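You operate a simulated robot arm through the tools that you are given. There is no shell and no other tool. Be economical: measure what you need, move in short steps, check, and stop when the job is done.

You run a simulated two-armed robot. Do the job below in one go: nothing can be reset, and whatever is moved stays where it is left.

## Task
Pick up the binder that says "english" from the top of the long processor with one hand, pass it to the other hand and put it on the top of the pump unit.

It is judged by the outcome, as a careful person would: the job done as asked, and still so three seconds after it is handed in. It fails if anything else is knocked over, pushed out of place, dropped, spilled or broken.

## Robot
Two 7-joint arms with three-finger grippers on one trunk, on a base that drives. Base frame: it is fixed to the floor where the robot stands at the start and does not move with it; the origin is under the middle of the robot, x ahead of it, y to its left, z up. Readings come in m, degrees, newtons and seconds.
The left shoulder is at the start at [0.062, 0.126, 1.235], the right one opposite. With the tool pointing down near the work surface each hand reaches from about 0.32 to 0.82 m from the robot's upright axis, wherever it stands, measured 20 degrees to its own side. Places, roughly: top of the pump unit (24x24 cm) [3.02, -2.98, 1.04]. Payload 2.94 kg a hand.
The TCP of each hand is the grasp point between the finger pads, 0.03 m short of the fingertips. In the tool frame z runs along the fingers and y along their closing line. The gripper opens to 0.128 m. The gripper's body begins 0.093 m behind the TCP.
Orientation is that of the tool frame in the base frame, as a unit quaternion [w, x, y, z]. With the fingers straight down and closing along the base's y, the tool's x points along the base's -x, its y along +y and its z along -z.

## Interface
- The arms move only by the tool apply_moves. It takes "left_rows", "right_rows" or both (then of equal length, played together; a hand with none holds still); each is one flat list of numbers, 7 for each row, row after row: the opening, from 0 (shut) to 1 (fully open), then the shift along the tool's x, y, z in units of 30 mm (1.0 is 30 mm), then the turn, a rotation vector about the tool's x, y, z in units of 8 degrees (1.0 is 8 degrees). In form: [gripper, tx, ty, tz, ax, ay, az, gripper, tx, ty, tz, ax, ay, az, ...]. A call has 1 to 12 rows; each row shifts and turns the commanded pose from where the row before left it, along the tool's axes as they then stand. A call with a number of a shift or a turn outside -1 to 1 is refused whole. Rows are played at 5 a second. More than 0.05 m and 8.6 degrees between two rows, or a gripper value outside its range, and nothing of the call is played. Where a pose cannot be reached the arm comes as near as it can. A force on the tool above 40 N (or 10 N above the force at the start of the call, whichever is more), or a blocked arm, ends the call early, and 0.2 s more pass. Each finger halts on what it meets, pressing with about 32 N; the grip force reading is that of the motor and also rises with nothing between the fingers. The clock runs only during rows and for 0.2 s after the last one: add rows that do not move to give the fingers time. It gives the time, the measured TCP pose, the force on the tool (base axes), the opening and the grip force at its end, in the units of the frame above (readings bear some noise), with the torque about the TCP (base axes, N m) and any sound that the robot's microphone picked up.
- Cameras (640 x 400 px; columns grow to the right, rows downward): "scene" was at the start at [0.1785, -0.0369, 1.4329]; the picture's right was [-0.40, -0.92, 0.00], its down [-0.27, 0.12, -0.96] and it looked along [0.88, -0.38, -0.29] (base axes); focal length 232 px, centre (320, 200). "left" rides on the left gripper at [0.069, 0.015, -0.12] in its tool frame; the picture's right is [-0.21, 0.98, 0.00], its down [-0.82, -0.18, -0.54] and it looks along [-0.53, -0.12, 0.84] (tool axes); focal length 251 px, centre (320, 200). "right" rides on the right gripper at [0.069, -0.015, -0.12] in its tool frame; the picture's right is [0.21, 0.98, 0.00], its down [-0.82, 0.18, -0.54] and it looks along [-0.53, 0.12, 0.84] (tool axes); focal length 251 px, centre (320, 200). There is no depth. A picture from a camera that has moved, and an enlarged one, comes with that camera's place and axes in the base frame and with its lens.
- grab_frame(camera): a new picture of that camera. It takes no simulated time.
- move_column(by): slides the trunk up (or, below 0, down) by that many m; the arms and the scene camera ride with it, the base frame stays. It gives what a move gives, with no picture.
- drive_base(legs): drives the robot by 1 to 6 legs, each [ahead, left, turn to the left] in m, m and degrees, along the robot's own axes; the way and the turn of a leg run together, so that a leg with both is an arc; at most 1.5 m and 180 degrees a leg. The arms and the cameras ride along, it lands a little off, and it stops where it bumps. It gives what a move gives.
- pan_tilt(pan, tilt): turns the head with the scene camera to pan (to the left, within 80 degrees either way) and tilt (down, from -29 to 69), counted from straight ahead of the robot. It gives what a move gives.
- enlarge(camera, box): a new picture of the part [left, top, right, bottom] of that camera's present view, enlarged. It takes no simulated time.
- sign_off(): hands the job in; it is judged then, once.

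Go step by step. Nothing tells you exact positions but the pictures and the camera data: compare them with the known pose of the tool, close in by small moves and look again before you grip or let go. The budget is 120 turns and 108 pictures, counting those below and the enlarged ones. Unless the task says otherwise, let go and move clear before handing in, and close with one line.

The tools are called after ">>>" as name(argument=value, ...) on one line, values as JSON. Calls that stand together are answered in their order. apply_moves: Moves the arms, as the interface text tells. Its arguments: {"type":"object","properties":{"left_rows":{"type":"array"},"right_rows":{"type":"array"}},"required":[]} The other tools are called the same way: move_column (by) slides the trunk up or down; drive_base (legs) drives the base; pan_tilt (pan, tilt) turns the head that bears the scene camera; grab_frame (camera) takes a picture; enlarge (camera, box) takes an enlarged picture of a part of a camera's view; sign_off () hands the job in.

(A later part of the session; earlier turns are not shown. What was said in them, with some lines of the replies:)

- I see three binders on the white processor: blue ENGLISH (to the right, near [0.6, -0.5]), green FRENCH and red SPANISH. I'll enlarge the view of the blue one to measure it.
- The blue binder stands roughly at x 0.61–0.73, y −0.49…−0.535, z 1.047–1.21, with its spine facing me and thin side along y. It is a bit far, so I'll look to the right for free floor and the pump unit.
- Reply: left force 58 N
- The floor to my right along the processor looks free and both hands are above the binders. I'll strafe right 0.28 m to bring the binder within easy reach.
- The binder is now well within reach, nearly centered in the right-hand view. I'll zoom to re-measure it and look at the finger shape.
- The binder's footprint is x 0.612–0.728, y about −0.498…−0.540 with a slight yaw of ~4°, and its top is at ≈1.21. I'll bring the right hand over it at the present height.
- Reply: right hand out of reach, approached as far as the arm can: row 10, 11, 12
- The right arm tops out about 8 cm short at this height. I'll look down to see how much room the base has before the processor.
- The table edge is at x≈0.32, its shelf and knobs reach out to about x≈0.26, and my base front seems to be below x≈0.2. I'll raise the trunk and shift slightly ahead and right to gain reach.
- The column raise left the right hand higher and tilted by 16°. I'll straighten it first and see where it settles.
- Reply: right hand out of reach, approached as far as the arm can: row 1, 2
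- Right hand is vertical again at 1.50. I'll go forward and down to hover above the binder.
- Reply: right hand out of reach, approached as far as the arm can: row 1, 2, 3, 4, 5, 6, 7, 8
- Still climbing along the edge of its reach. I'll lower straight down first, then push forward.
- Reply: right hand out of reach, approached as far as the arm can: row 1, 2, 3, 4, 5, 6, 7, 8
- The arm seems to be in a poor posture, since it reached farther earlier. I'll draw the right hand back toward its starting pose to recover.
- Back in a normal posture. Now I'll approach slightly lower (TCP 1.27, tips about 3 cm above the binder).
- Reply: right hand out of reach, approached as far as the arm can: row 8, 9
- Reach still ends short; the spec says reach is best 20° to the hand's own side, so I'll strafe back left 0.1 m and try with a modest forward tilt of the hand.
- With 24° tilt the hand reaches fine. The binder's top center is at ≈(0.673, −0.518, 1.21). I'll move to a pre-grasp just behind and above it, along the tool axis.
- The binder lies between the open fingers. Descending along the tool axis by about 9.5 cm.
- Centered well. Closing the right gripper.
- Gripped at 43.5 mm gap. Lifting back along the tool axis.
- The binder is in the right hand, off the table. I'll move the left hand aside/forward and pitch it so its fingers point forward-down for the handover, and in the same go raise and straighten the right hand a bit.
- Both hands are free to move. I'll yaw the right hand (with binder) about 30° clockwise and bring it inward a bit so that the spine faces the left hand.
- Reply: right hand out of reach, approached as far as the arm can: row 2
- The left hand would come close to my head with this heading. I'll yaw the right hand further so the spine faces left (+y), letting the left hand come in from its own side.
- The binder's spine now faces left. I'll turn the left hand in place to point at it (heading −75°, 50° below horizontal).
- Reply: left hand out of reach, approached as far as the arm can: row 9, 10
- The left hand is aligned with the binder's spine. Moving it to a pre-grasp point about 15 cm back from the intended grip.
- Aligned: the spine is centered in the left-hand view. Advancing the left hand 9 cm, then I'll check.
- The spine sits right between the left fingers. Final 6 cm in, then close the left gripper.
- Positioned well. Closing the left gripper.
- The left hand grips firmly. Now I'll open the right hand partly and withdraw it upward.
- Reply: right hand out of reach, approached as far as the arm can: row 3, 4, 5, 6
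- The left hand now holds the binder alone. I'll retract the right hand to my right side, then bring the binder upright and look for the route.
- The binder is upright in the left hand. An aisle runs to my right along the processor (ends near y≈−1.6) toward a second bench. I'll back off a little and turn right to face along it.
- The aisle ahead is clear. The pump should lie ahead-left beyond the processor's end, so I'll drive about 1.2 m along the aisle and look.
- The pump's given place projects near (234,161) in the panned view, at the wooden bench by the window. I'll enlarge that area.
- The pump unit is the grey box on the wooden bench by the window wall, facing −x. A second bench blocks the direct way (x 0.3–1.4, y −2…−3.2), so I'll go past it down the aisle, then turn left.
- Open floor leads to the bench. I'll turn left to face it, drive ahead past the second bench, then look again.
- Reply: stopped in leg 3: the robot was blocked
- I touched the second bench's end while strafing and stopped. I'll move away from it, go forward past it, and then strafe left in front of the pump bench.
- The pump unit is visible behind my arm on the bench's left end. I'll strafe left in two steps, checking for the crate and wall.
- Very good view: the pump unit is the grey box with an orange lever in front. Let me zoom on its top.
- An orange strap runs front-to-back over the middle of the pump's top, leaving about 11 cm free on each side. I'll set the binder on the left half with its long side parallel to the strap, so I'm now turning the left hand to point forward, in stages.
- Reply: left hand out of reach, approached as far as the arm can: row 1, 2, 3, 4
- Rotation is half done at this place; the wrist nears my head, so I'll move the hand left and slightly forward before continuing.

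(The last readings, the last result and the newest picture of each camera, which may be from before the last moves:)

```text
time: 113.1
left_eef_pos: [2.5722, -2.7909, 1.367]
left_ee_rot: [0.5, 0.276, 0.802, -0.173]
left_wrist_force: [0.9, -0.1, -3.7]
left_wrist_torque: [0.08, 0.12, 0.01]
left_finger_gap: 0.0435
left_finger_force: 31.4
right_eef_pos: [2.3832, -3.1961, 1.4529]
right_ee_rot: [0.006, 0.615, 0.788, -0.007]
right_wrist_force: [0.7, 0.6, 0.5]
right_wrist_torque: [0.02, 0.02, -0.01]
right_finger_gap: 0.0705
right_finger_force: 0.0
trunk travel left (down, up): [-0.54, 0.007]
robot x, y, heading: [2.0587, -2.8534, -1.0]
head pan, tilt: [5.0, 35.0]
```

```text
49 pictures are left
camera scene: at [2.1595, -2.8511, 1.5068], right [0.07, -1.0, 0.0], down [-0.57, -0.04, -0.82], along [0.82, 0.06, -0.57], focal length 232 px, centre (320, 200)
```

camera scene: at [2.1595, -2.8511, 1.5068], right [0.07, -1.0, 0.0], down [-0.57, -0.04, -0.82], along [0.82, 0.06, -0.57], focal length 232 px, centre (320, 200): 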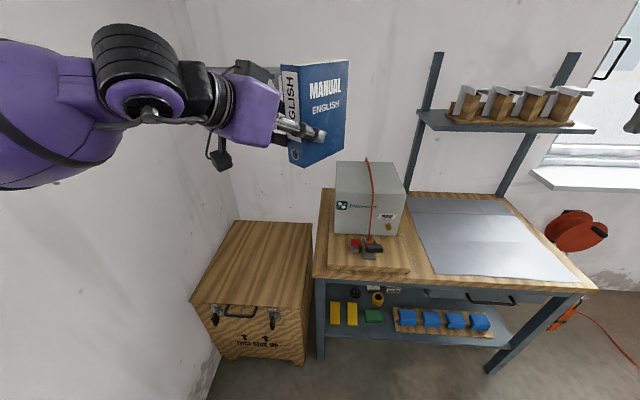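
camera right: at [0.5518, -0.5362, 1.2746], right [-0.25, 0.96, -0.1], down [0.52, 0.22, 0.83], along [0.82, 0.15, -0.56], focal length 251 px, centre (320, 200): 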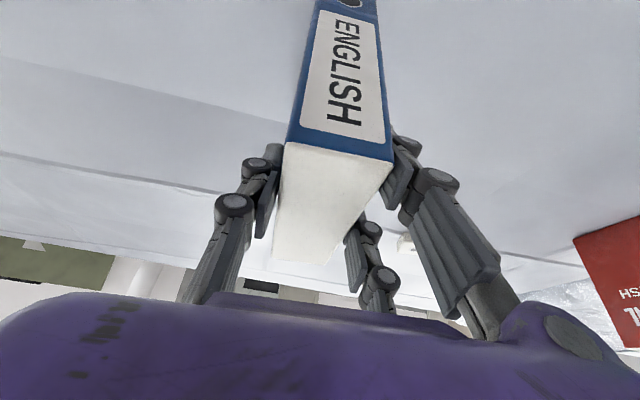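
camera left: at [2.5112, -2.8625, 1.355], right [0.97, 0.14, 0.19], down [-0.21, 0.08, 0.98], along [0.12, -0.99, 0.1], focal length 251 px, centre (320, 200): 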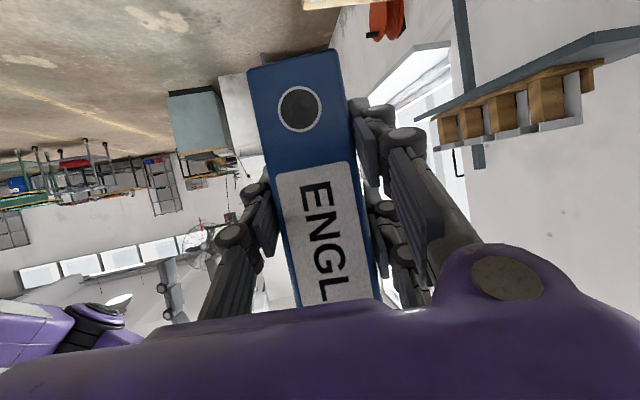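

Now completing the turn to point straight ahead.

>>> apply_moves(left_rows=[0, 0, 0, 0, -0.847, 0, -0.416, 0, 0, 0, 0, -0.847, 0, -0.416, 0, 0, 0, 0, -0.847, 0, -0.416, 0, 0, 0, 0, -0.847, 0, -0.416, 0, 0, 0, 0, -0.847, 0, -0.416, 0, 0, 0, 0, 0, 0, 0])

>>> grab_frame(camera="scene")

>>> grab_frame(camera="left")

```text
time: 114.5
left_eef_pos: [2.5719, -2.7887, 1.3647]
left_ee_rot: [0.529, 0.001, 0.849, -0.003]
left_wrist_force: [-0.6, -0.1, -3.6]
left_wrist_torque: [0.0, 0.14, 0.01]
left_finger_gap: 0.0437
left_finger_force: 32.1
right_eef_pos: [2.3816, -3.1967, 1.4539]
right_ee_rot: [0.006, 0.616, 0.788, -0.007]
right_wrist_force: [0.2, 0.4, 1.0]
right_wrist_torque: [-0.03, 0.02, 0.03]
right_finger_gap: 0.0703
right_finger_force: 0.1
trunk travel left (down, up): [-0.54, 0.007]
robot x, y, heading: [2.0566, -2.8556, -1.2]
head pan, tilt: [5.0, 35.0]
```

```text
48 pictures are left
camera scene: at [2.1589, -2.8494, 1.5069], right [0.07, -1.0, 0.0], down [-0.57, -0.04, -0.82], along [0.82, 0.06, -0.57], focal length 232 px, centre (320, 200)
```

scene: 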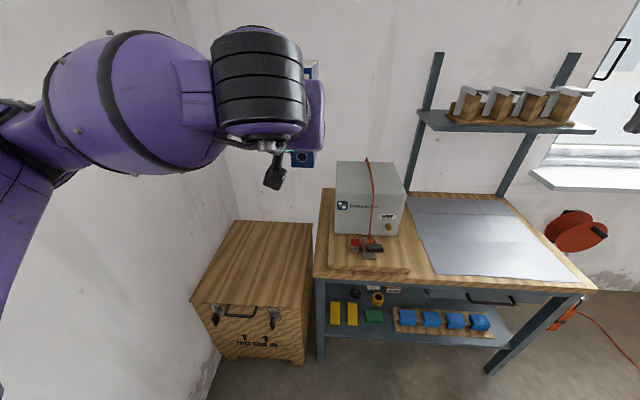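

```text
47 pictures are left
camera left: at [2.4331, -2.7732, 1.3548], right [0.1, 0.98, 0.19], down [-0.12, -0.18, 0.98], along [0.99, -0.12, 0.1], focal length 251 px, centre (320, 200)
```

left: 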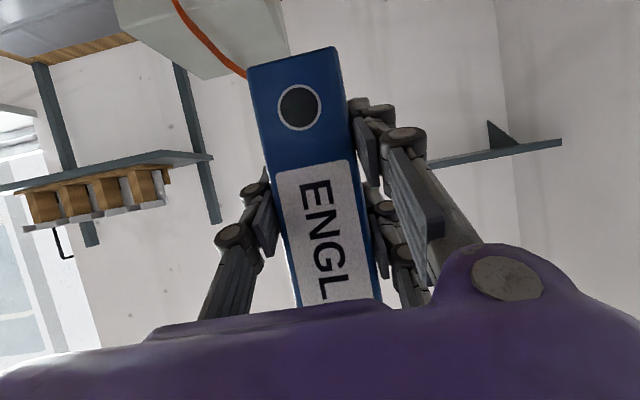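

The binder is upright, pointing ahead. I'll drive up to the bench, then handle the remaining distance with the arm and lower the trunk.

>>> drive_base(legs=[[0.34, -0.12, 1.2]])

>>> grab_frame(camera="scene")

>>> grab_frame(camera="left")

>>> grab_frame(camera="right")

```text
time: 116.8
left_eef_pos: [2.9169, -2.8986, 1.3658]
left_ee_rot: [0.529, -0.007, 0.849, 0.003]
left_wrist_force: [-1.0, -0.7, -3.5]
left_wrist_torque: [0.01, 0.12, -0.01]
left_finger_gap: 0.0434
left_finger_force: 32.0
right_eef_pos: [2.7341, -3.3081, 1.4544]
right_ee_rot: [0.006, 0.608, 0.794, -0.006]
right_wrist_force: [0.4, 0.1, 0.1]
right_wrist_torque: [-0.02, -0.03, -0.02]
right_finger_gap: 0.0702
right_finger_force: 0.1
trunk travel left (down, up): [-0.54, 0.007]
robot x, y, heading: [2.4069, -2.9785, -0.1]
head pan, tilt: [5.0, 35.0]
```

```text
46 pictures are left
camera scene: at [2.5042, -2.9661, 1.5071], right [0.09, -1.0, 0.0], down [-0.57, -0.05, -0.82], along [0.82, 0.07, -0.57], focal length 232 px, centre (320, 200)
```

scene: 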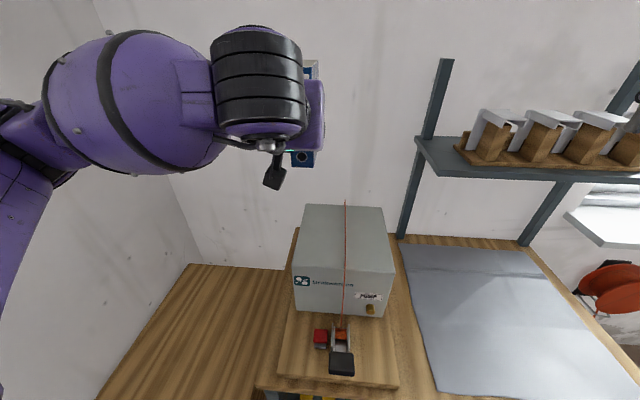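

```text
45 pictures are left
camera left: at [2.7769, -2.8841, 1.3554], right [0.08, 0.98, 0.19], down [-0.12, -0.18, 0.98], along [0.99, -0.1, 0.1], focal length 251 px, centre (320, 200)
```

left: 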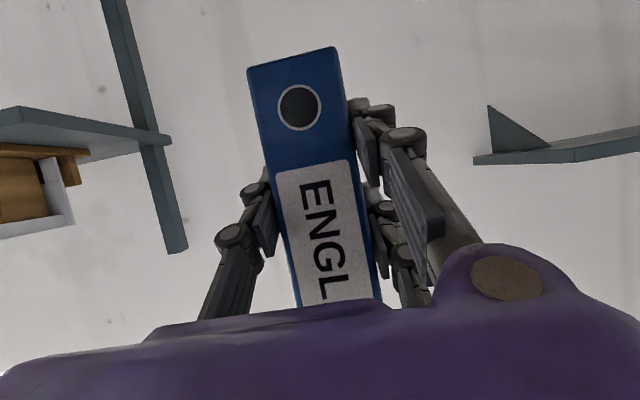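

```text
44 pictures are left
camera right: at [2.7006, -3.2424, 1.5733], right [0.89, 0.46, -0.01], down [0.39, -0.74, 0.56], along [0.25, -0.49, -0.83], focal length 251 px, centre (320, 200)
```

right: 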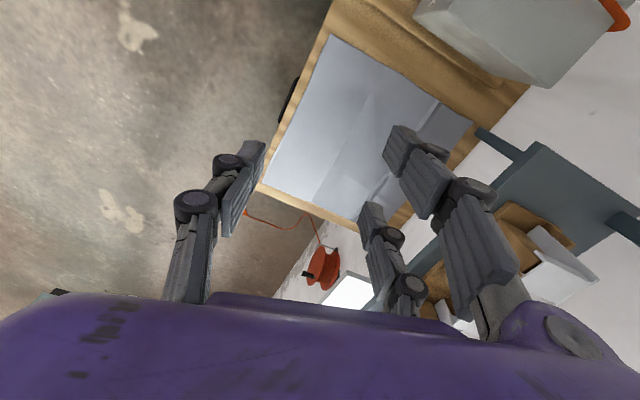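

The pump top spans about x 2.88–3.14, y −2.86…−3.12, with the strap along y≈−2.995. I'll shift the hand to put the binder over the left half, then lower the trunk part way.

>>> apply_moves(left_rows=[0, -0.4, -0.3, 0.82, 0, 0, 0, 0, -0.4, -0.3, 0.82, 0, 0, 0, 0, 0, 0, 0, 0, 0, 0])

>>> move_column(by=-0.19)

>>> pan_tilt(pan=-15, tilt=25)

>>> grab_frame(camera="scene")

>>> grab_frame(camera="left")

>>> grab_frame(camera="right")

```text
time: 117.7
left_eef_pos: [2.971, -2.914, 1.3654]
left_ee_rot: [0.528, -0.008, 0.849, 0.004]
left_wrist_force: [-0.8, 1.0, -2.7]
left_wrist_torque: [0.02, 0.13, 0.01]
left_finger_gap: 0.0434
left_finger_force: 31.7
right_eef_pos: [2.736, -3.3088, 1.4526]
right_ee_rot: [0.007, 0.608, 0.794, -0.007]
right_wrist_force: [-0.2, -0.7, 1.1]
right_wrist_torque: [0.02, -0.03, 0.01]
right_finger_gap: 0.0705
right_finger_force: 0.0
trunk travel left (down, up): [-0.54, 0.007]
robot x, y, heading: [2.4018, -2.9767, 0.1]
head pan, tilt: [5.0, 35.0]
```

```text
time: 119.7
left_eef_pos: [2.9711, -2.9155, 1.1743]
left_ee_rot: [0.529, -0.007, 0.848, 0.003]
left_wrist_force: [0.0, 0.8, -3.4]
left_wrist_torque: [0.02, 0.12, 0.02]
left_finger_gap: 0.0433
left_finger_force: 32.2
right_eef_pos: [2.7346, -3.3072, 1.2631]
right_ee_rot: [0.007, 0.607, 0.794, -0.005]
right_wrist_force: [-0.3, -0.1, -0.1]
right_wrist_torque: [0.05, 0.02, -0.02]
right_finger_gap: 0.0703
right_finger_force: 0.0
trunk travel left (down, up): [-0.35, 0.197]
robot x, y, heading: [2.4033, -2.9761, -0.2]
head pan, tilt: [5.0, 35.0]
```

```text
time: 120.6
left_eef_pos: [2.9716, -2.9155, 1.1729]
left_ee_rot: [0.528, -0.007, 0.849, 0.004]
left_wrist_force: [-0.2, -0.2, -2.8]
left_wrist_torque: [0.01, 0.12, -0.01]
left_finger_gap: 0.0434
left_finger_force: 31.8
right_eef_pos: [2.7352, -3.3079, 1.2642]
right_ee_rot: [0.006, 0.608, 0.794, -0.007]
right_wrist_force: [-0.2, -0.8, 0.4]
right_wrist_torque: [0.0, -0.04, -0.02]
right_finger_gap: 0.0703
right_finger_force: 0.0
trunk travel left (down, up): [-0.35, 0.197]
robot x, y, heading: [2.4054, -2.9747, 0.1]
head pan, tilt: [-15.0, 25.0]
```

```text
43 pictures are left
camera scene: at [2.62, -2.9978, 1.3135], right [-0.26, -0.97, 0.0], down [-0.41, 0.11, -0.91], along [0.88, -0.23, -0.42], focal length 232 px, centre (320, 200)
```

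scene: 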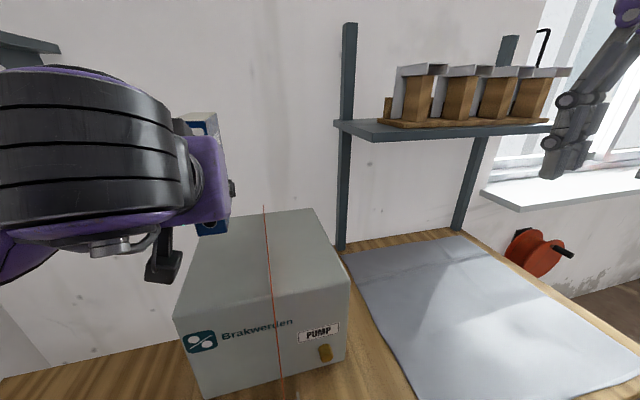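

```text
42 pictures are left
camera left: at [2.8332, -2.9015, 1.1647], right [0.08, 0.98, 0.19], down [-0.12, -0.18, 0.98], along [0.99, -0.1, 0.1], focal length 251 px, centre (320, 200)
```

left: 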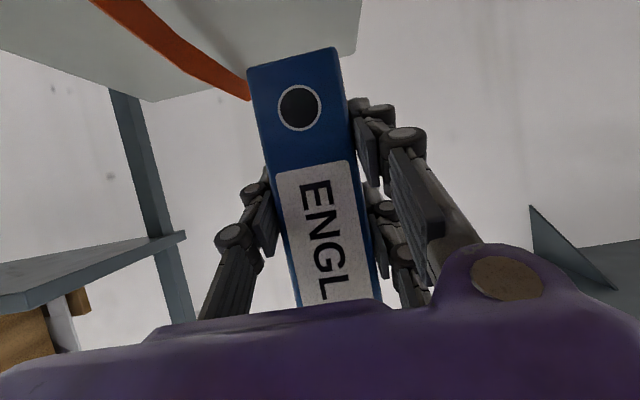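

```text
41 pictures are left
camera right: at [2.7021, -3.2428, 1.3827], right [0.89, 0.46, -0.01], down [0.39, -0.74, 0.55], along [0.25, -0.49, -0.83], focal length 251 px, centre (320, 200)
```

right: 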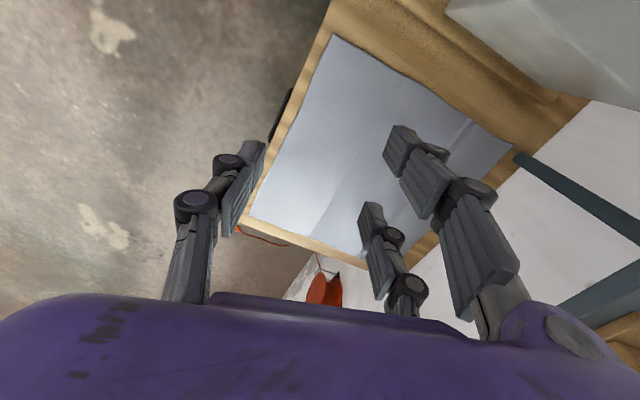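

The binder sits over the left half, clear of the strap (3 cm from the edge, 5 cm from the strap), with about 7 cm to go. Lowering 5 cm, then in small steps while watching the force.

>>> apply_moves(left_rows=[0, 0.5, 0, 0.245, 0, 0, 0, 0, 0.5, 0, 0.245, 0, 0, 0, 0, 0.5, 0, 0.245, 0, 0, 0, 0, 0, 0, 0, 0, 0, 0])

>>> grab_frame(camera="left")

>>> pan_tilt(pan=-5, tilt=35)

>>> grab_frame(camera="scene")

```text
time: 121.6
left_eef_pos: [2.9713, -2.916, 1.1235]
left_ee_rot: [0.529, -0.007, 0.849, 0.003]
left_wrist_force: [-0.5, -0.3, -2.0]
left_wrist_torque: [0.02, 0.14, -0.01]
left_finger_gap: 0.0435
left_finger_force: 31.9
right_eef_pos: [2.7345, -3.3081, 1.2639]
right_ee_rot: [0.006, 0.607, 0.795, -0.007]
right_wrist_force: [-1.3, 0.2, 0.4]
right_wrist_torque: [-0.03, 0.0, 0.01]
right_finger_gap: 0.0705
right_finger_force: 0.1
trunk travel left (down, up): [-0.35, 0.197]
robot x, y, heading: [2.4042, -2.9761, 0.2]
head pan, tilt: [-15.0, 25.0]
```

```text
40 pictures are left
camera left: at [2.8338, -2.9021, 1.1136], right [0.08, 0.98, 0.19], down [-0.12, -0.18, 0.98], along [0.99, -0.1, 0.1], focal length 251 px, centre (320, 200)
```

left: 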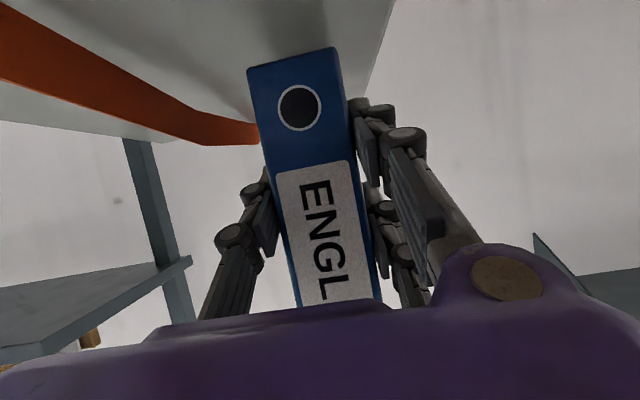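

```text
time: 122.3
left_eef_pos: [2.9721, -2.9159, 1.1227]
left_ee_rot: [0.528, -0.007, 0.849, 0.004]
left_wrist_force: [0.5, -0.2, -3.6]
left_wrist_torque: [-0.01, 0.12, 0.0]
left_finger_gap: 0.0435
left_finger_force: 31.7
right_eef_pos: [2.7347, -3.3095, 1.2628]
right_ee_rot: [0.006, 0.607, 0.794, -0.006]
right_wrist_force: [-0.4, 0.7, -0.4]
right_wrist_torque: [-0.01, 0.02, 0.0]
right_finger_gap: 0.0706
right_finger_force: 0.1
trunk travel left (down, up): [-0.35, 0.197]
robot x, y, heading: [2.4039, -2.9764, 0.3]
head pan, tilt: [-5.0, 35.0]
```

```text
39 pictures are left
camera scene: at [2.6186, -2.9818, 1.2978], right [-0.09, -1.0, 0.0], down [-0.57, 0.05, -0.82], along [0.82, -0.07, -0.57], focal length 232 px, centre (320, 200)
```

scene: 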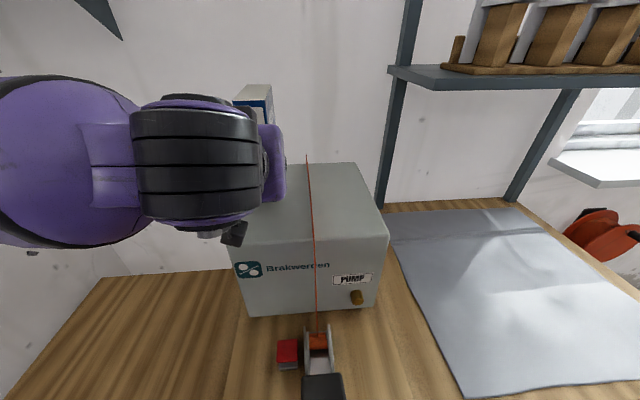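

About 2 cm remain. Nudging 6 mm to the left and lowering slowly.

>>> apply_moves(left_rows=[0, 0.12, 0.1, 0.059, 0, 0, 0, 0, 0.12, 0.1, 0.059, 0, 0, 0, 0, 0.12, 0, 0.059, 0, 0, 0, 0, 0, 0, 0, 0, 0, 0])

>>> grab_frame(camera="left")

```text
time: 123.3
left_eef_pos: [2.9715, -2.9093, 1.1096]
left_ee_rot: [0.528, -0.007, 0.849, 0.004]
left_wrist_force: [-0.8, -0.4, -3.6]
left_wrist_torque: [-0.02, 0.14, 0.0]
left_finger_gap: 0.0435
left_finger_force: 31.8
right_eef_pos: [2.7348, -3.3087, 1.2628]
right_ee_rot: [0.006, 0.607, 0.794, -0.007]
right_wrist_force: [-0.7, 0.5, 0.9]
right_wrist_torque: [0.01, 0.01, -0.01]
right_finger_gap: 0.0705
right_finger_force: 0.0
trunk travel left (down, up): [-0.35, 0.197]
robot x, y, heading: [2.4047, -2.9731, -0.0]
head pan, tilt: [-5.0, 35.0]
```

```text
38 pictures are left
camera left: at [2.8331, -2.8951, 1.1017], right [0.08, 0.98, 0.19], down [-0.12, -0.18, 0.98], along [0.99, -0.1, 0.1], focal length 251 px, centre (320, 200)
```

left: 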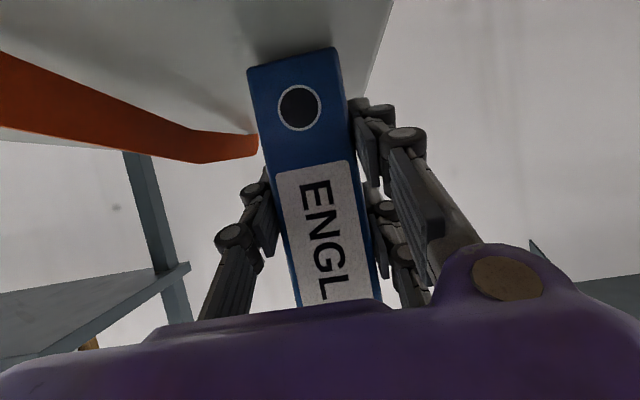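

Shadow shows we are near contact. Continuing in 2–3 mm steps.

>>> apply_moves(left_rows=[0, 0.09, 0, 0.044, 0, 0, 0, 0, 0.06, 0, 0.03, 0, 0, 0, 0, 0, 0, 0, 0, 0, 0])

>>> apply_moves(left_rows=[0, 0.06, 0, 0.03, 0, 0, 0, 0, 0, 0, 0, 0, 0, 0])

>>> enlarge(camera="left", box=[180, 20, 420, 170])

```text
time: 124.1
left_eef_pos: [2.9729, -2.9084, 1.1064]
left_ee_rot: [0.529, -0.007, 0.849, 0.004]
left_wrist_force: [-0.6, -0.5, -3.1]
left_wrist_torque: [0.01, 0.12, 0.01]
left_finger_gap: 0.0436
left_finger_force: 32.1
right_eef_pos: [2.7353, -3.308, 1.2622]
right_ee_rot: [0.007, 0.608, 0.794, -0.008]
right_wrist_force: [-1.2, -0.3, -0.6]
right_wrist_torque: [0.03, -0.01, 0.01]
right_finger_gap: 0.0702
right_finger_force: 0.2
trunk travel left (down, up): [-0.35, 0.197]
robot x, y, heading: [2.4076, -2.9744, 0.1]
head pan, tilt: [-5.0, 35.0]
```

```text
time: 124.7
left_eef_pos: [2.972, -2.9086, 1.1046]
left_ee_rot: [0.529, -0.007, 0.849, 0.003]
left_wrist_force: [-0.1, -0.2, -3.1]
left_wrist_torque: [0.01, 0.1, 0.0]
left_finger_gap: 0.0436
left_finger_force: 32.2
right_eef_pos: [2.7351, -3.3072, 1.2626]
right_ee_rot: [0.006, 0.608, 0.794, -0.007]
right_wrist_force: [0.1, 0.5, 0.3]
right_wrist_torque: [0.0, 0.0, -0.03]
right_finger_gap: 0.0706
right_finger_force: 0.1
trunk travel left (down, up): [-0.35, 0.197]
robot x, y, heading: [2.4024, -2.977, 0.3]
head pan, tilt: [-5.0, 35.0]
```

```text
2.67 times, centred on (300, 95) of left
camera zoom: at [2.8335, -2.8949, 1.0951], right [0.08, 0.98, 0.19], down [-0.12, -0.18, 0.98], along [0.99, -0.1, 0.1], focal length 670 px, centre (373, 480)
```

zoom: 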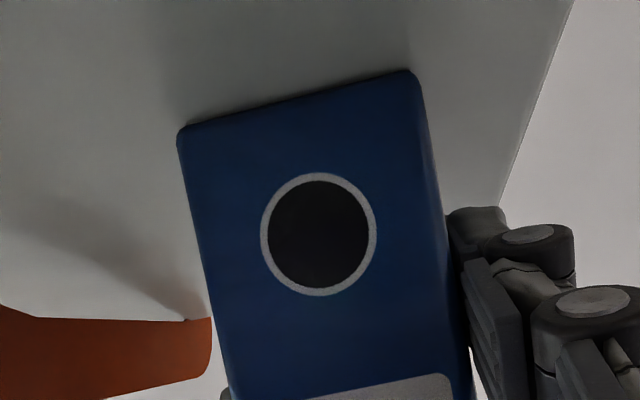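

Still no contact. Continuing with 2 mm steps.

>>> apply_moves(left_rows=[0, 0.06, 0, 0.03, 0, 0, 0, 0, 0, 0, 0, 0, 0, 0])

>>> apply_moves(left_rows=[0, 0.06, 0, 0.03, 0, 0, 0, 0, 0, 0, 0, 0, 0, 0])

>>> apply_moves(left_rows=[0, 0.06, 0, 0.03, 0, 0, 0, 0, 0, 0, 0, 0, 0, 0])

>>> enlarge(camera="left", box=[180, 20, 420, 170])

```text
time: 125.3
left_eef_pos: [2.972, -2.909, 1.1039]
left_ee_rot: [0.529, -0.008, 0.848, 0.003]
left_wrist_force: [3.7, 2.8, 7.8]
left_wrist_torque: [0.38, 0.22, -0.09]
left_finger_gap: 0.0434
left_finger_force: 31.8
right_eef_pos: [2.7345, -3.3078, 1.2632]
right_ee_rot: [0.006, 0.607, 0.795, -0.007]
right_wrist_force: [-1.1, -0.4, -0.5]
right_wrist_torque: [-0.04, 0.02, 0.01]
right_finger_gap: 0.0702
right_finger_force: 0.0
trunk travel left (down, up): [-0.35, 0.197]
robot x, y, heading: [2.4007, -2.9708, 0.3]
head pan, tilt: [-5.0, 35.0]
```

```text
time: 125.9
left_eef_pos: [2.9714, -2.9091, 1.1022]
left_ee_rot: [0.531, -0.009, 0.847, 0.004]
left_wrist_force: [8.2, 3.1, 21.9]
left_wrist_torque: [0.74, 0.13, -0.21]
left_finger_gap: 0.0438
left_finger_force: 32.3
right_eef_pos: [2.7339, -3.3084, 1.2634]
right_ee_rot: [0.007, 0.607, 0.794, -0.005]
right_wrist_force: [0.0, -1.2, -0.6]
right_wrist_torque: [0.03, -0.03, -0.01]
right_finger_gap: 0.0704
right_finger_force: 0.1
trunk travel left (down, up): [-0.35, 0.197]
robot x, y, heading: [2.4045, -2.9741, 0.2]
head pan, tilt: [-5.0, 35.0]
```

```text
time: 126.5
left_eef_pos: [2.9698, -2.9095, 1.1021]
left_ee_rot: [0.532, -0.008, 0.847, 0.002]
left_wrist_force: [7.6, 3.7, 29.1]
left_wrist_torque: [0.9, -0.8, -0.31]
left_finger_gap: 0.0438
left_finger_force: 31.9
right_eef_pos: [2.7338, -3.3087, 1.2643]
right_ee_rot: [0.006, 0.607, 0.794, -0.006]
right_wrist_force: [-0.3, -0.5, -1.2]
right_wrist_torque: [0.0, -0.02, -0.03]
right_finger_gap: 0.0703
right_finger_force: 0.2
trunk travel left (down, up): [-0.35, 0.197]
robot x, y, heading: [2.4006, -2.9722, 0.0]
head pan, tilt: [-5.0, 35.0]
```

```text
2.67 times, centred on (300, 95) of left
camera zoom: at [2.8327, -2.8956, 1.0913], right [0.08, 0.98, 0.19], down [-0.13, -0.18, 0.98], along [0.99, -0.1, 0.11], focal length 670 px, centre (373, 480)
```

zoom: 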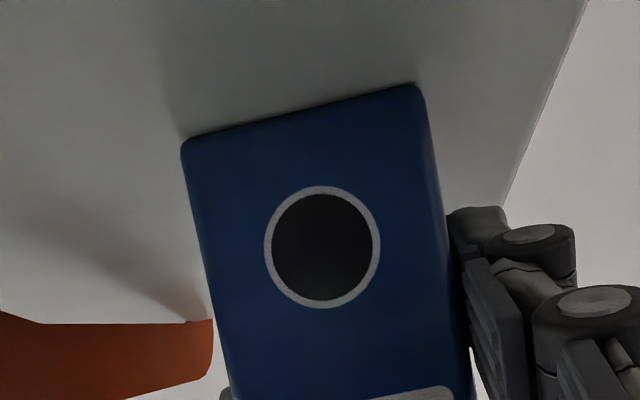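

Contact made, slightly over-pressed. I'll ease up ~3 mm until only light contact remains.

>>> apply_moves(left_rows=[0, -0.09, 0, -0.044, 0, 0, 0, 0, 0, 0, 0, 0, 0, 0])

```text
time: 127.1
left_eef_pos: [2.9726, -2.9089, 1.1021]
left_ee_rot: [0.529, -0.008, 0.849, 0.003]
left_wrist_force: [5.2, 1.8, 15.5]
left_wrist_torque: [0.41, -1.34, -0.13]
left_finger_gap: 0.0435
left_finger_force: 32.0
right_eef_pos: [2.7339, -3.3088, 1.2634]
right_ee_rot: [0.006, 0.608, 0.794, -0.006]
right_wrist_force: [0.0, 0.1, 0.1]
right_wrist_torque: [0.0, -0.02, -0.05]
right_finger_gap: 0.0703
right_finger_force: 0.1
trunk travel left (down, up): [-0.35, 0.197]
robot x, y, heading: [2.4034, -2.9728, 0.0]
head pan, tilt: [-5.0, 35.0]
```

>>> apply_moves(left_rows=[0, -0.03, 0, -0.015, 0, 0, 0, 0, 0, 0, 0, 0, 0, 0])

>>> enlarge(camera="left", box=[180, 20, 420, 170])

>>> pan_tilt(pan=-30, tilt=25)

>>> grab_frame(camera="scene")

```text
time: 127.7
left_eef_pos: [2.9712, -2.9075, 1.1022]
left_ee_rot: [0.528, -0.007, 0.849, 0.003]
left_wrist_force: [3.6, -0.7, 8.1]
left_wrist_torque: [0.11, -1.05, -0.1]
left_finger_gap: 0.0437
left_finger_force: 32.1
right_eef_pos: [2.735, -3.3085, 1.2635]
right_ee_rot: [0.006, 0.607, 0.795, -0.006]
right_wrist_force: [0.2, 0.7, 0.6]
right_wrist_torque: [-0.02, 0.0, 0.01]
right_finger_gap: 0.0705
right_finger_force: 0.1
trunk travel left (down, up): [-0.35, 0.197]
robot x, y, heading: [2.4053, -2.975, -0.2]
head pan, tilt: [-5.0, 35.0]
```

```text
2.67 times, centred on (300, 95) of left
camera zoom: at [2.8325, -2.8956, 1.0926], right [0.08, 0.98, 0.19], down [-0.12, -0.18, 0.98], along [0.99, -0.1, 0.1], focal length 670 px, centre (373, 480)
```

zoom: 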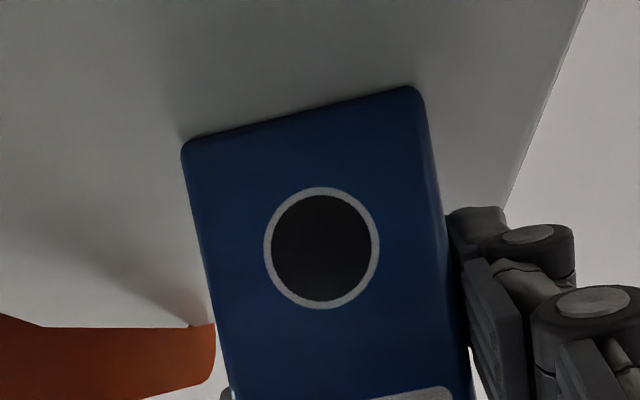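

```text
time: 128.6
left_eef_pos: [2.9705, -2.9086, 1.1014]
left_ee_rot: [0.527, -0.008, 0.85, 0.004]
left_wrist_force: [0.3, -1.7, 0.8]
left_wrist_torque: [0.02, -0.05, -0.07]
left_finger_gap: 0.0434
left_finger_force: 31.6
right_eef_pos: [2.7347, -3.3092, 1.2627]
right_ee_rot: [0.006, 0.607, 0.795, -0.007]
right_wrist_force: [-0.8, -0.2, 0.1]
right_wrist_torque: [-0.02, -0.01, 0.0]
right_finger_gap: 0.0703
right_finger_force: 0.0
trunk travel left (down, up): [-0.35, 0.197]
robot x, y, heading: [2.4056, -2.9758, 0.1]
head pan, tilt: [-30.0, 25.0]
```

```text
34 pictures are left
camera scene: at [2.6103, -3.0204, 1.3135], right [-0.5, -0.87, 0.0], down [-0.37, 0.21, -0.91], along [0.79, -0.45, -0.42], focal length 232 px, centre (320, 200)
```

scene: 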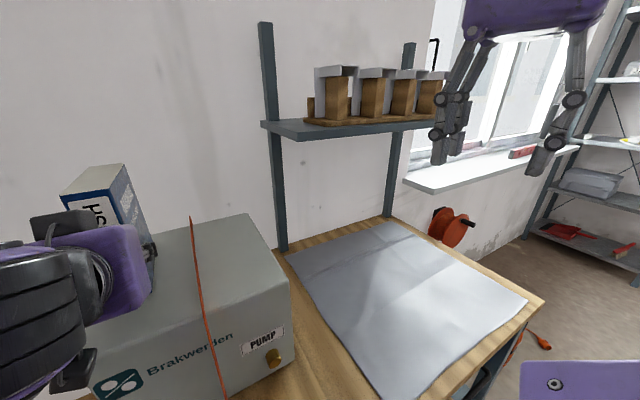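

The binder rests with its weight on the pump. Opening the left gripper a bit (to ~6.5 cm) to release without reaching the strap.

>>> apply_moves(left_rows=[0.42, 0, 0, 0, 0, 0, 0, 0.5, 0, 0, 0, 0, 0, 0, 0.5, 0, 0, 0, 0, 0, 0])

>>> grab_frame(camera="left")

```text
time: 129.4
left_eef_pos: [2.9712, -2.9099, 1.1014]
left_ee_rot: [0.528, -0.009, 0.849, 0.005]
left_wrist_force: [0.4, -0.2, -0.6]
left_wrist_torque: [0.02, -0.03, 0.0]
left_finger_gap: 0.064
left_finger_force: 0.1
right_eef_pos: [2.7357, -3.3093, 1.2643]
right_ee_rot: [0.007, 0.607, 0.794, -0.006]
right_wrist_force: [0.3, -0.4, 0.4]
right_wrist_torque: [0.01, -0.01, 0.01]
right_finger_gap: 0.0705
right_finger_force: 0.0
trunk travel left (down, up): [-0.35, 0.197]
robot x, y, heading: [2.4017, -2.9711, 0.1]
head pan, tilt: [-30.0, 25.0]
```

```text
33 pictures are left
camera left: at [2.8329, -2.8952, 1.0929], right [0.08, 0.98, 0.19], down [-0.12, -0.18, 0.98], along [0.99, -0.1, 0.1], focal length 251 px, centre (320, 200)
```

left: 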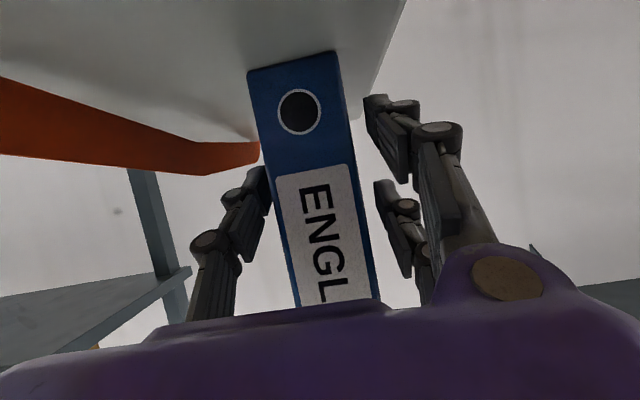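

Released and standing. I'll nudge 3 mm to center the fingers around it and withdraw straight back along the fingers.

>>> apply_moves(left_rows=[0.55, 0, -0.1, 0, 0, 0, 0, 0.55, 0, 0, -0.3, 0, 0, 0, 0.55, 0, 0, -0.5, 0, 0, 0, 0.55, 0, 0, -0.7, 0, 0, 0, 0.55, 0, 0, -0.8, 0, 0, 0, 0.55, 0, 0, -0.8, 0, 0, 0])

>>> grab_frame(camera="left")

```text
time: 130.8
left_eef_pos: [2.931, -2.9382, 1.1614]
left_ee_rot: [0.528, -0.008, 0.849, 0.005]
left_wrist_force: [-0.2, -0.2, -0.1]
left_wrist_torque: [0.01, -0.02, -0.01]
left_finger_gap: 0.0707
left_finger_force: 0.0
left hand out of reach, approached as far as the arm can: row 3, 4, 5, 6
right_eef_pos: [2.7339, -3.3096, 1.2644]
right_ee_rot: [0.007, 0.607, 0.795, -0.006]
right_wrist_force: [0.6, -0.5, -0.4]
right_wrist_torque: [0.01, -0.02, -0.01]
right_finger_gap: 0.0703
right_finger_force: 0.0
trunk travel left (down, up): [-0.35, 0.197]
robot x, y, heading: [2.4045, -2.9744, -0.0]
head pan, tilt: [-30.0, 25.0]
```

```text
32 pictures are left
camera left: at [2.7924, -2.9245, 1.1526], right [0.08, 0.98, 0.19], down [-0.12, -0.18, 0.98], along [0.99, -0.1, 0.1], focal length 251 px, centre (320, 200)
```

left: 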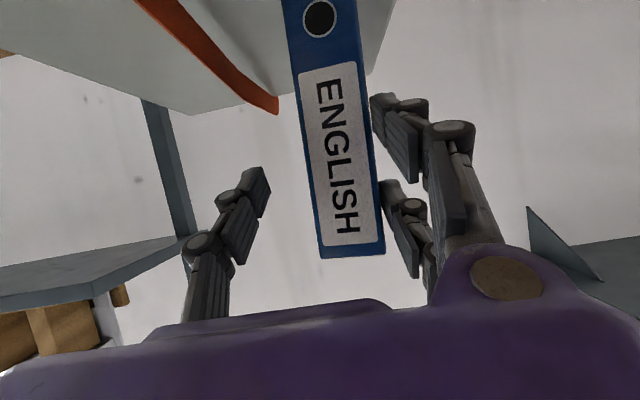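

The arm drifted sideways while retracting, so the fingers are close to the binder's edge. I'll open fully for clearance and back the base straight away.

>>> apply_moves(left_rows=[0.8, 0, 0, 0, 0, 0, 0, 1, 0, 0, 0, 0, 0, 0, 1, 0, 0, 0, 0, 0, 0])

>>> grab_frame(camera="left")

```text
time: 131.6
left_eef_pos: [2.9323, -2.9384, 1.1609]
left_ee_rot: [0.528, -0.008, 0.849, 0.004]
left_wrist_force: [0.5, -0.3, 0.6]
left_wrist_torque: [0.0, -0.01, -0.01]
left_finger_gap: 0.128
left_finger_force: 0.1
right_eef_pos: [2.7361, -3.3076, 1.2637]
right_ee_rot: [0.006, 0.607, 0.795, -0.006]
right_wrist_force: [0.2, 0.7, 0.4]
right_wrist_torque: [-0.02, 0.0, 0.01]
right_finger_gap: 0.0705
right_finger_force: 0.1
trunk travel left (down, up): [-0.35, 0.197]
robot x, y, heading: [2.4012, -2.9722, 0.3]
head pan, tilt: [-30.0, 25.0]
```

```text
31 pictures are left
camera left: at [2.7932, -2.9242, 1.1523], right [0.08, 0.98, 0.19], down [-0.12, -0.18, 0.98], along [0.99, -0.1, 0.1], focal length 251 px, centre (320, 200)
```

left: 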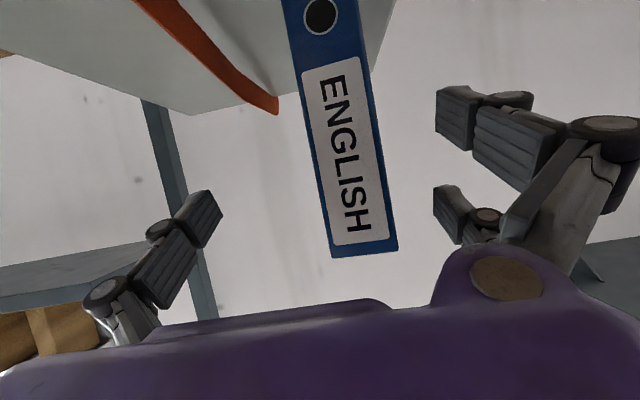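

The fingers are now well clear on both sides and the binder stands. Backing off 0.3 m.

>>> drive_base(legs=[[-0.3, 0, 0]])

>>> pan_tilt(pan=-5, tilt=20)

>>> grab_frame(camera="scene")

>>> grab_frame(camera="left")

```text
time: 133.6
left_eef_pos: [2.6331, -2.9391, 1.1615]
left_ee_rot: [0.527, -0.007, 0.85, 0.003]
left_wrist_force: [0.0, 0.2, 0.4]
left_wrist_torque: [-0.02, 0.02, -0.04]
left_finger_gap: 0.128
left_finger_force: 0.1
right_eef_pos: [2.4355, -3.3092, 1.2629]
right_ee_rot: [0.006, 0.609, 0.793, -0.006]
right_wrist_force: [0.6, -0.2, -0.4]
right_wrist_torque: [-0.01, -0.01, 0.0]
right_finger_gap: 0.0703
right_finger_force: 0.1
trunk travel left (down, up): [-0.35, 0.197]
robot x, y, heading: [2.1049, -2.9744, 0.1]
head pan, tilt: [-30.0, 25.0]
```

```text
time: 134.5
left_eef_pos: [2.6335, -2.9371, 1.1615]
left_ee_rot: [0.528, -0.007, 0.849, 0.003]
left_wrist_force: [0.1, 0.0, 0.3]
left_wrist_torque: [-0.01, 0.01, 0.01]
left_finger_gap: 0.1281
left_finger_force: 0.0
right_eef_pos: [2.435, -3.3097, 1.2638]
right_ee_rot: [0.005, 0.609, 0.793, -0.007]
right_wrist_force: [0.5, 0.2, 0.2]
right_wrist_torque: [-0.03, 0.02, 0.01]
right_finger_gap: 0.0705
right_finger_force: 0.1
trunk travel left (down, up): [-0.35, 0.197]
robot x, y, heading: [2.1033, -2.975, 0.1]
head pan, tilt: [-5.0, 20.0]
```

```text
30 pictures are left
camera scene: at [2.3246, -2.9828, 1.3216], right [-0.09, -1.0, 0.0], down [-0.34, 0.03, -0.94], along [0.94, -0.08, -0.34], focal length 232 px, centre (320, 200)
```

scene: 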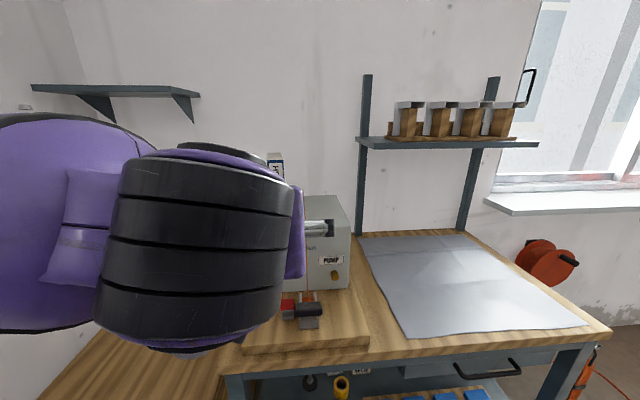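

```text
29 pictures are left
camera left: at [2.4946, -2.9253, 1.1522], right [0.08, 0.98, 0.19], down [-0.12, -0.18, 0.98], along [0.99, -0.1, 0.1], focal length 251 px, centre (320, 200)
```

left: 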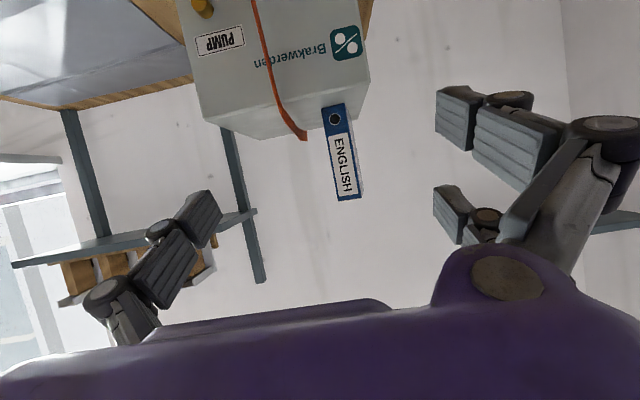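

The binder stands upright on the pump's left half, next to the strap. One zoom to confirm that it is fully supported.

>>> enlarge(camera="left", box=[190, 40, 400, 220])

```text
2.22 times, centred on (295, 130) of left
camera zoom: at [2.4946, -2.9253, 1.1522], right [0.08, 0.98, 0.19], down [-0.12, -0.18, 0.98], along [0.99, -0.1, 0.1], focal length 559 px, centre (376, 356)
```

zoom: 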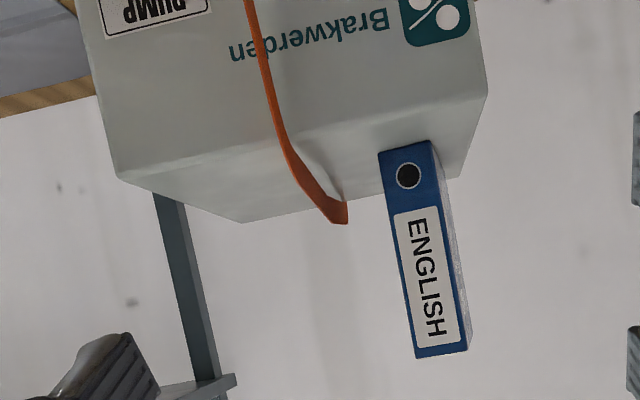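

The binder stands squarely on the pump unit's top, free of the strap, with both hands clear. Handing in.

>>> sign_off()

```text
The job is handed in.
```

The "english" binder was picked up with the right hand, passed to the left, and now stands upright on top of the pump unit; on the way the base bumped the end of the second bench and stopped, and I did not check that bench for movement afterwards.
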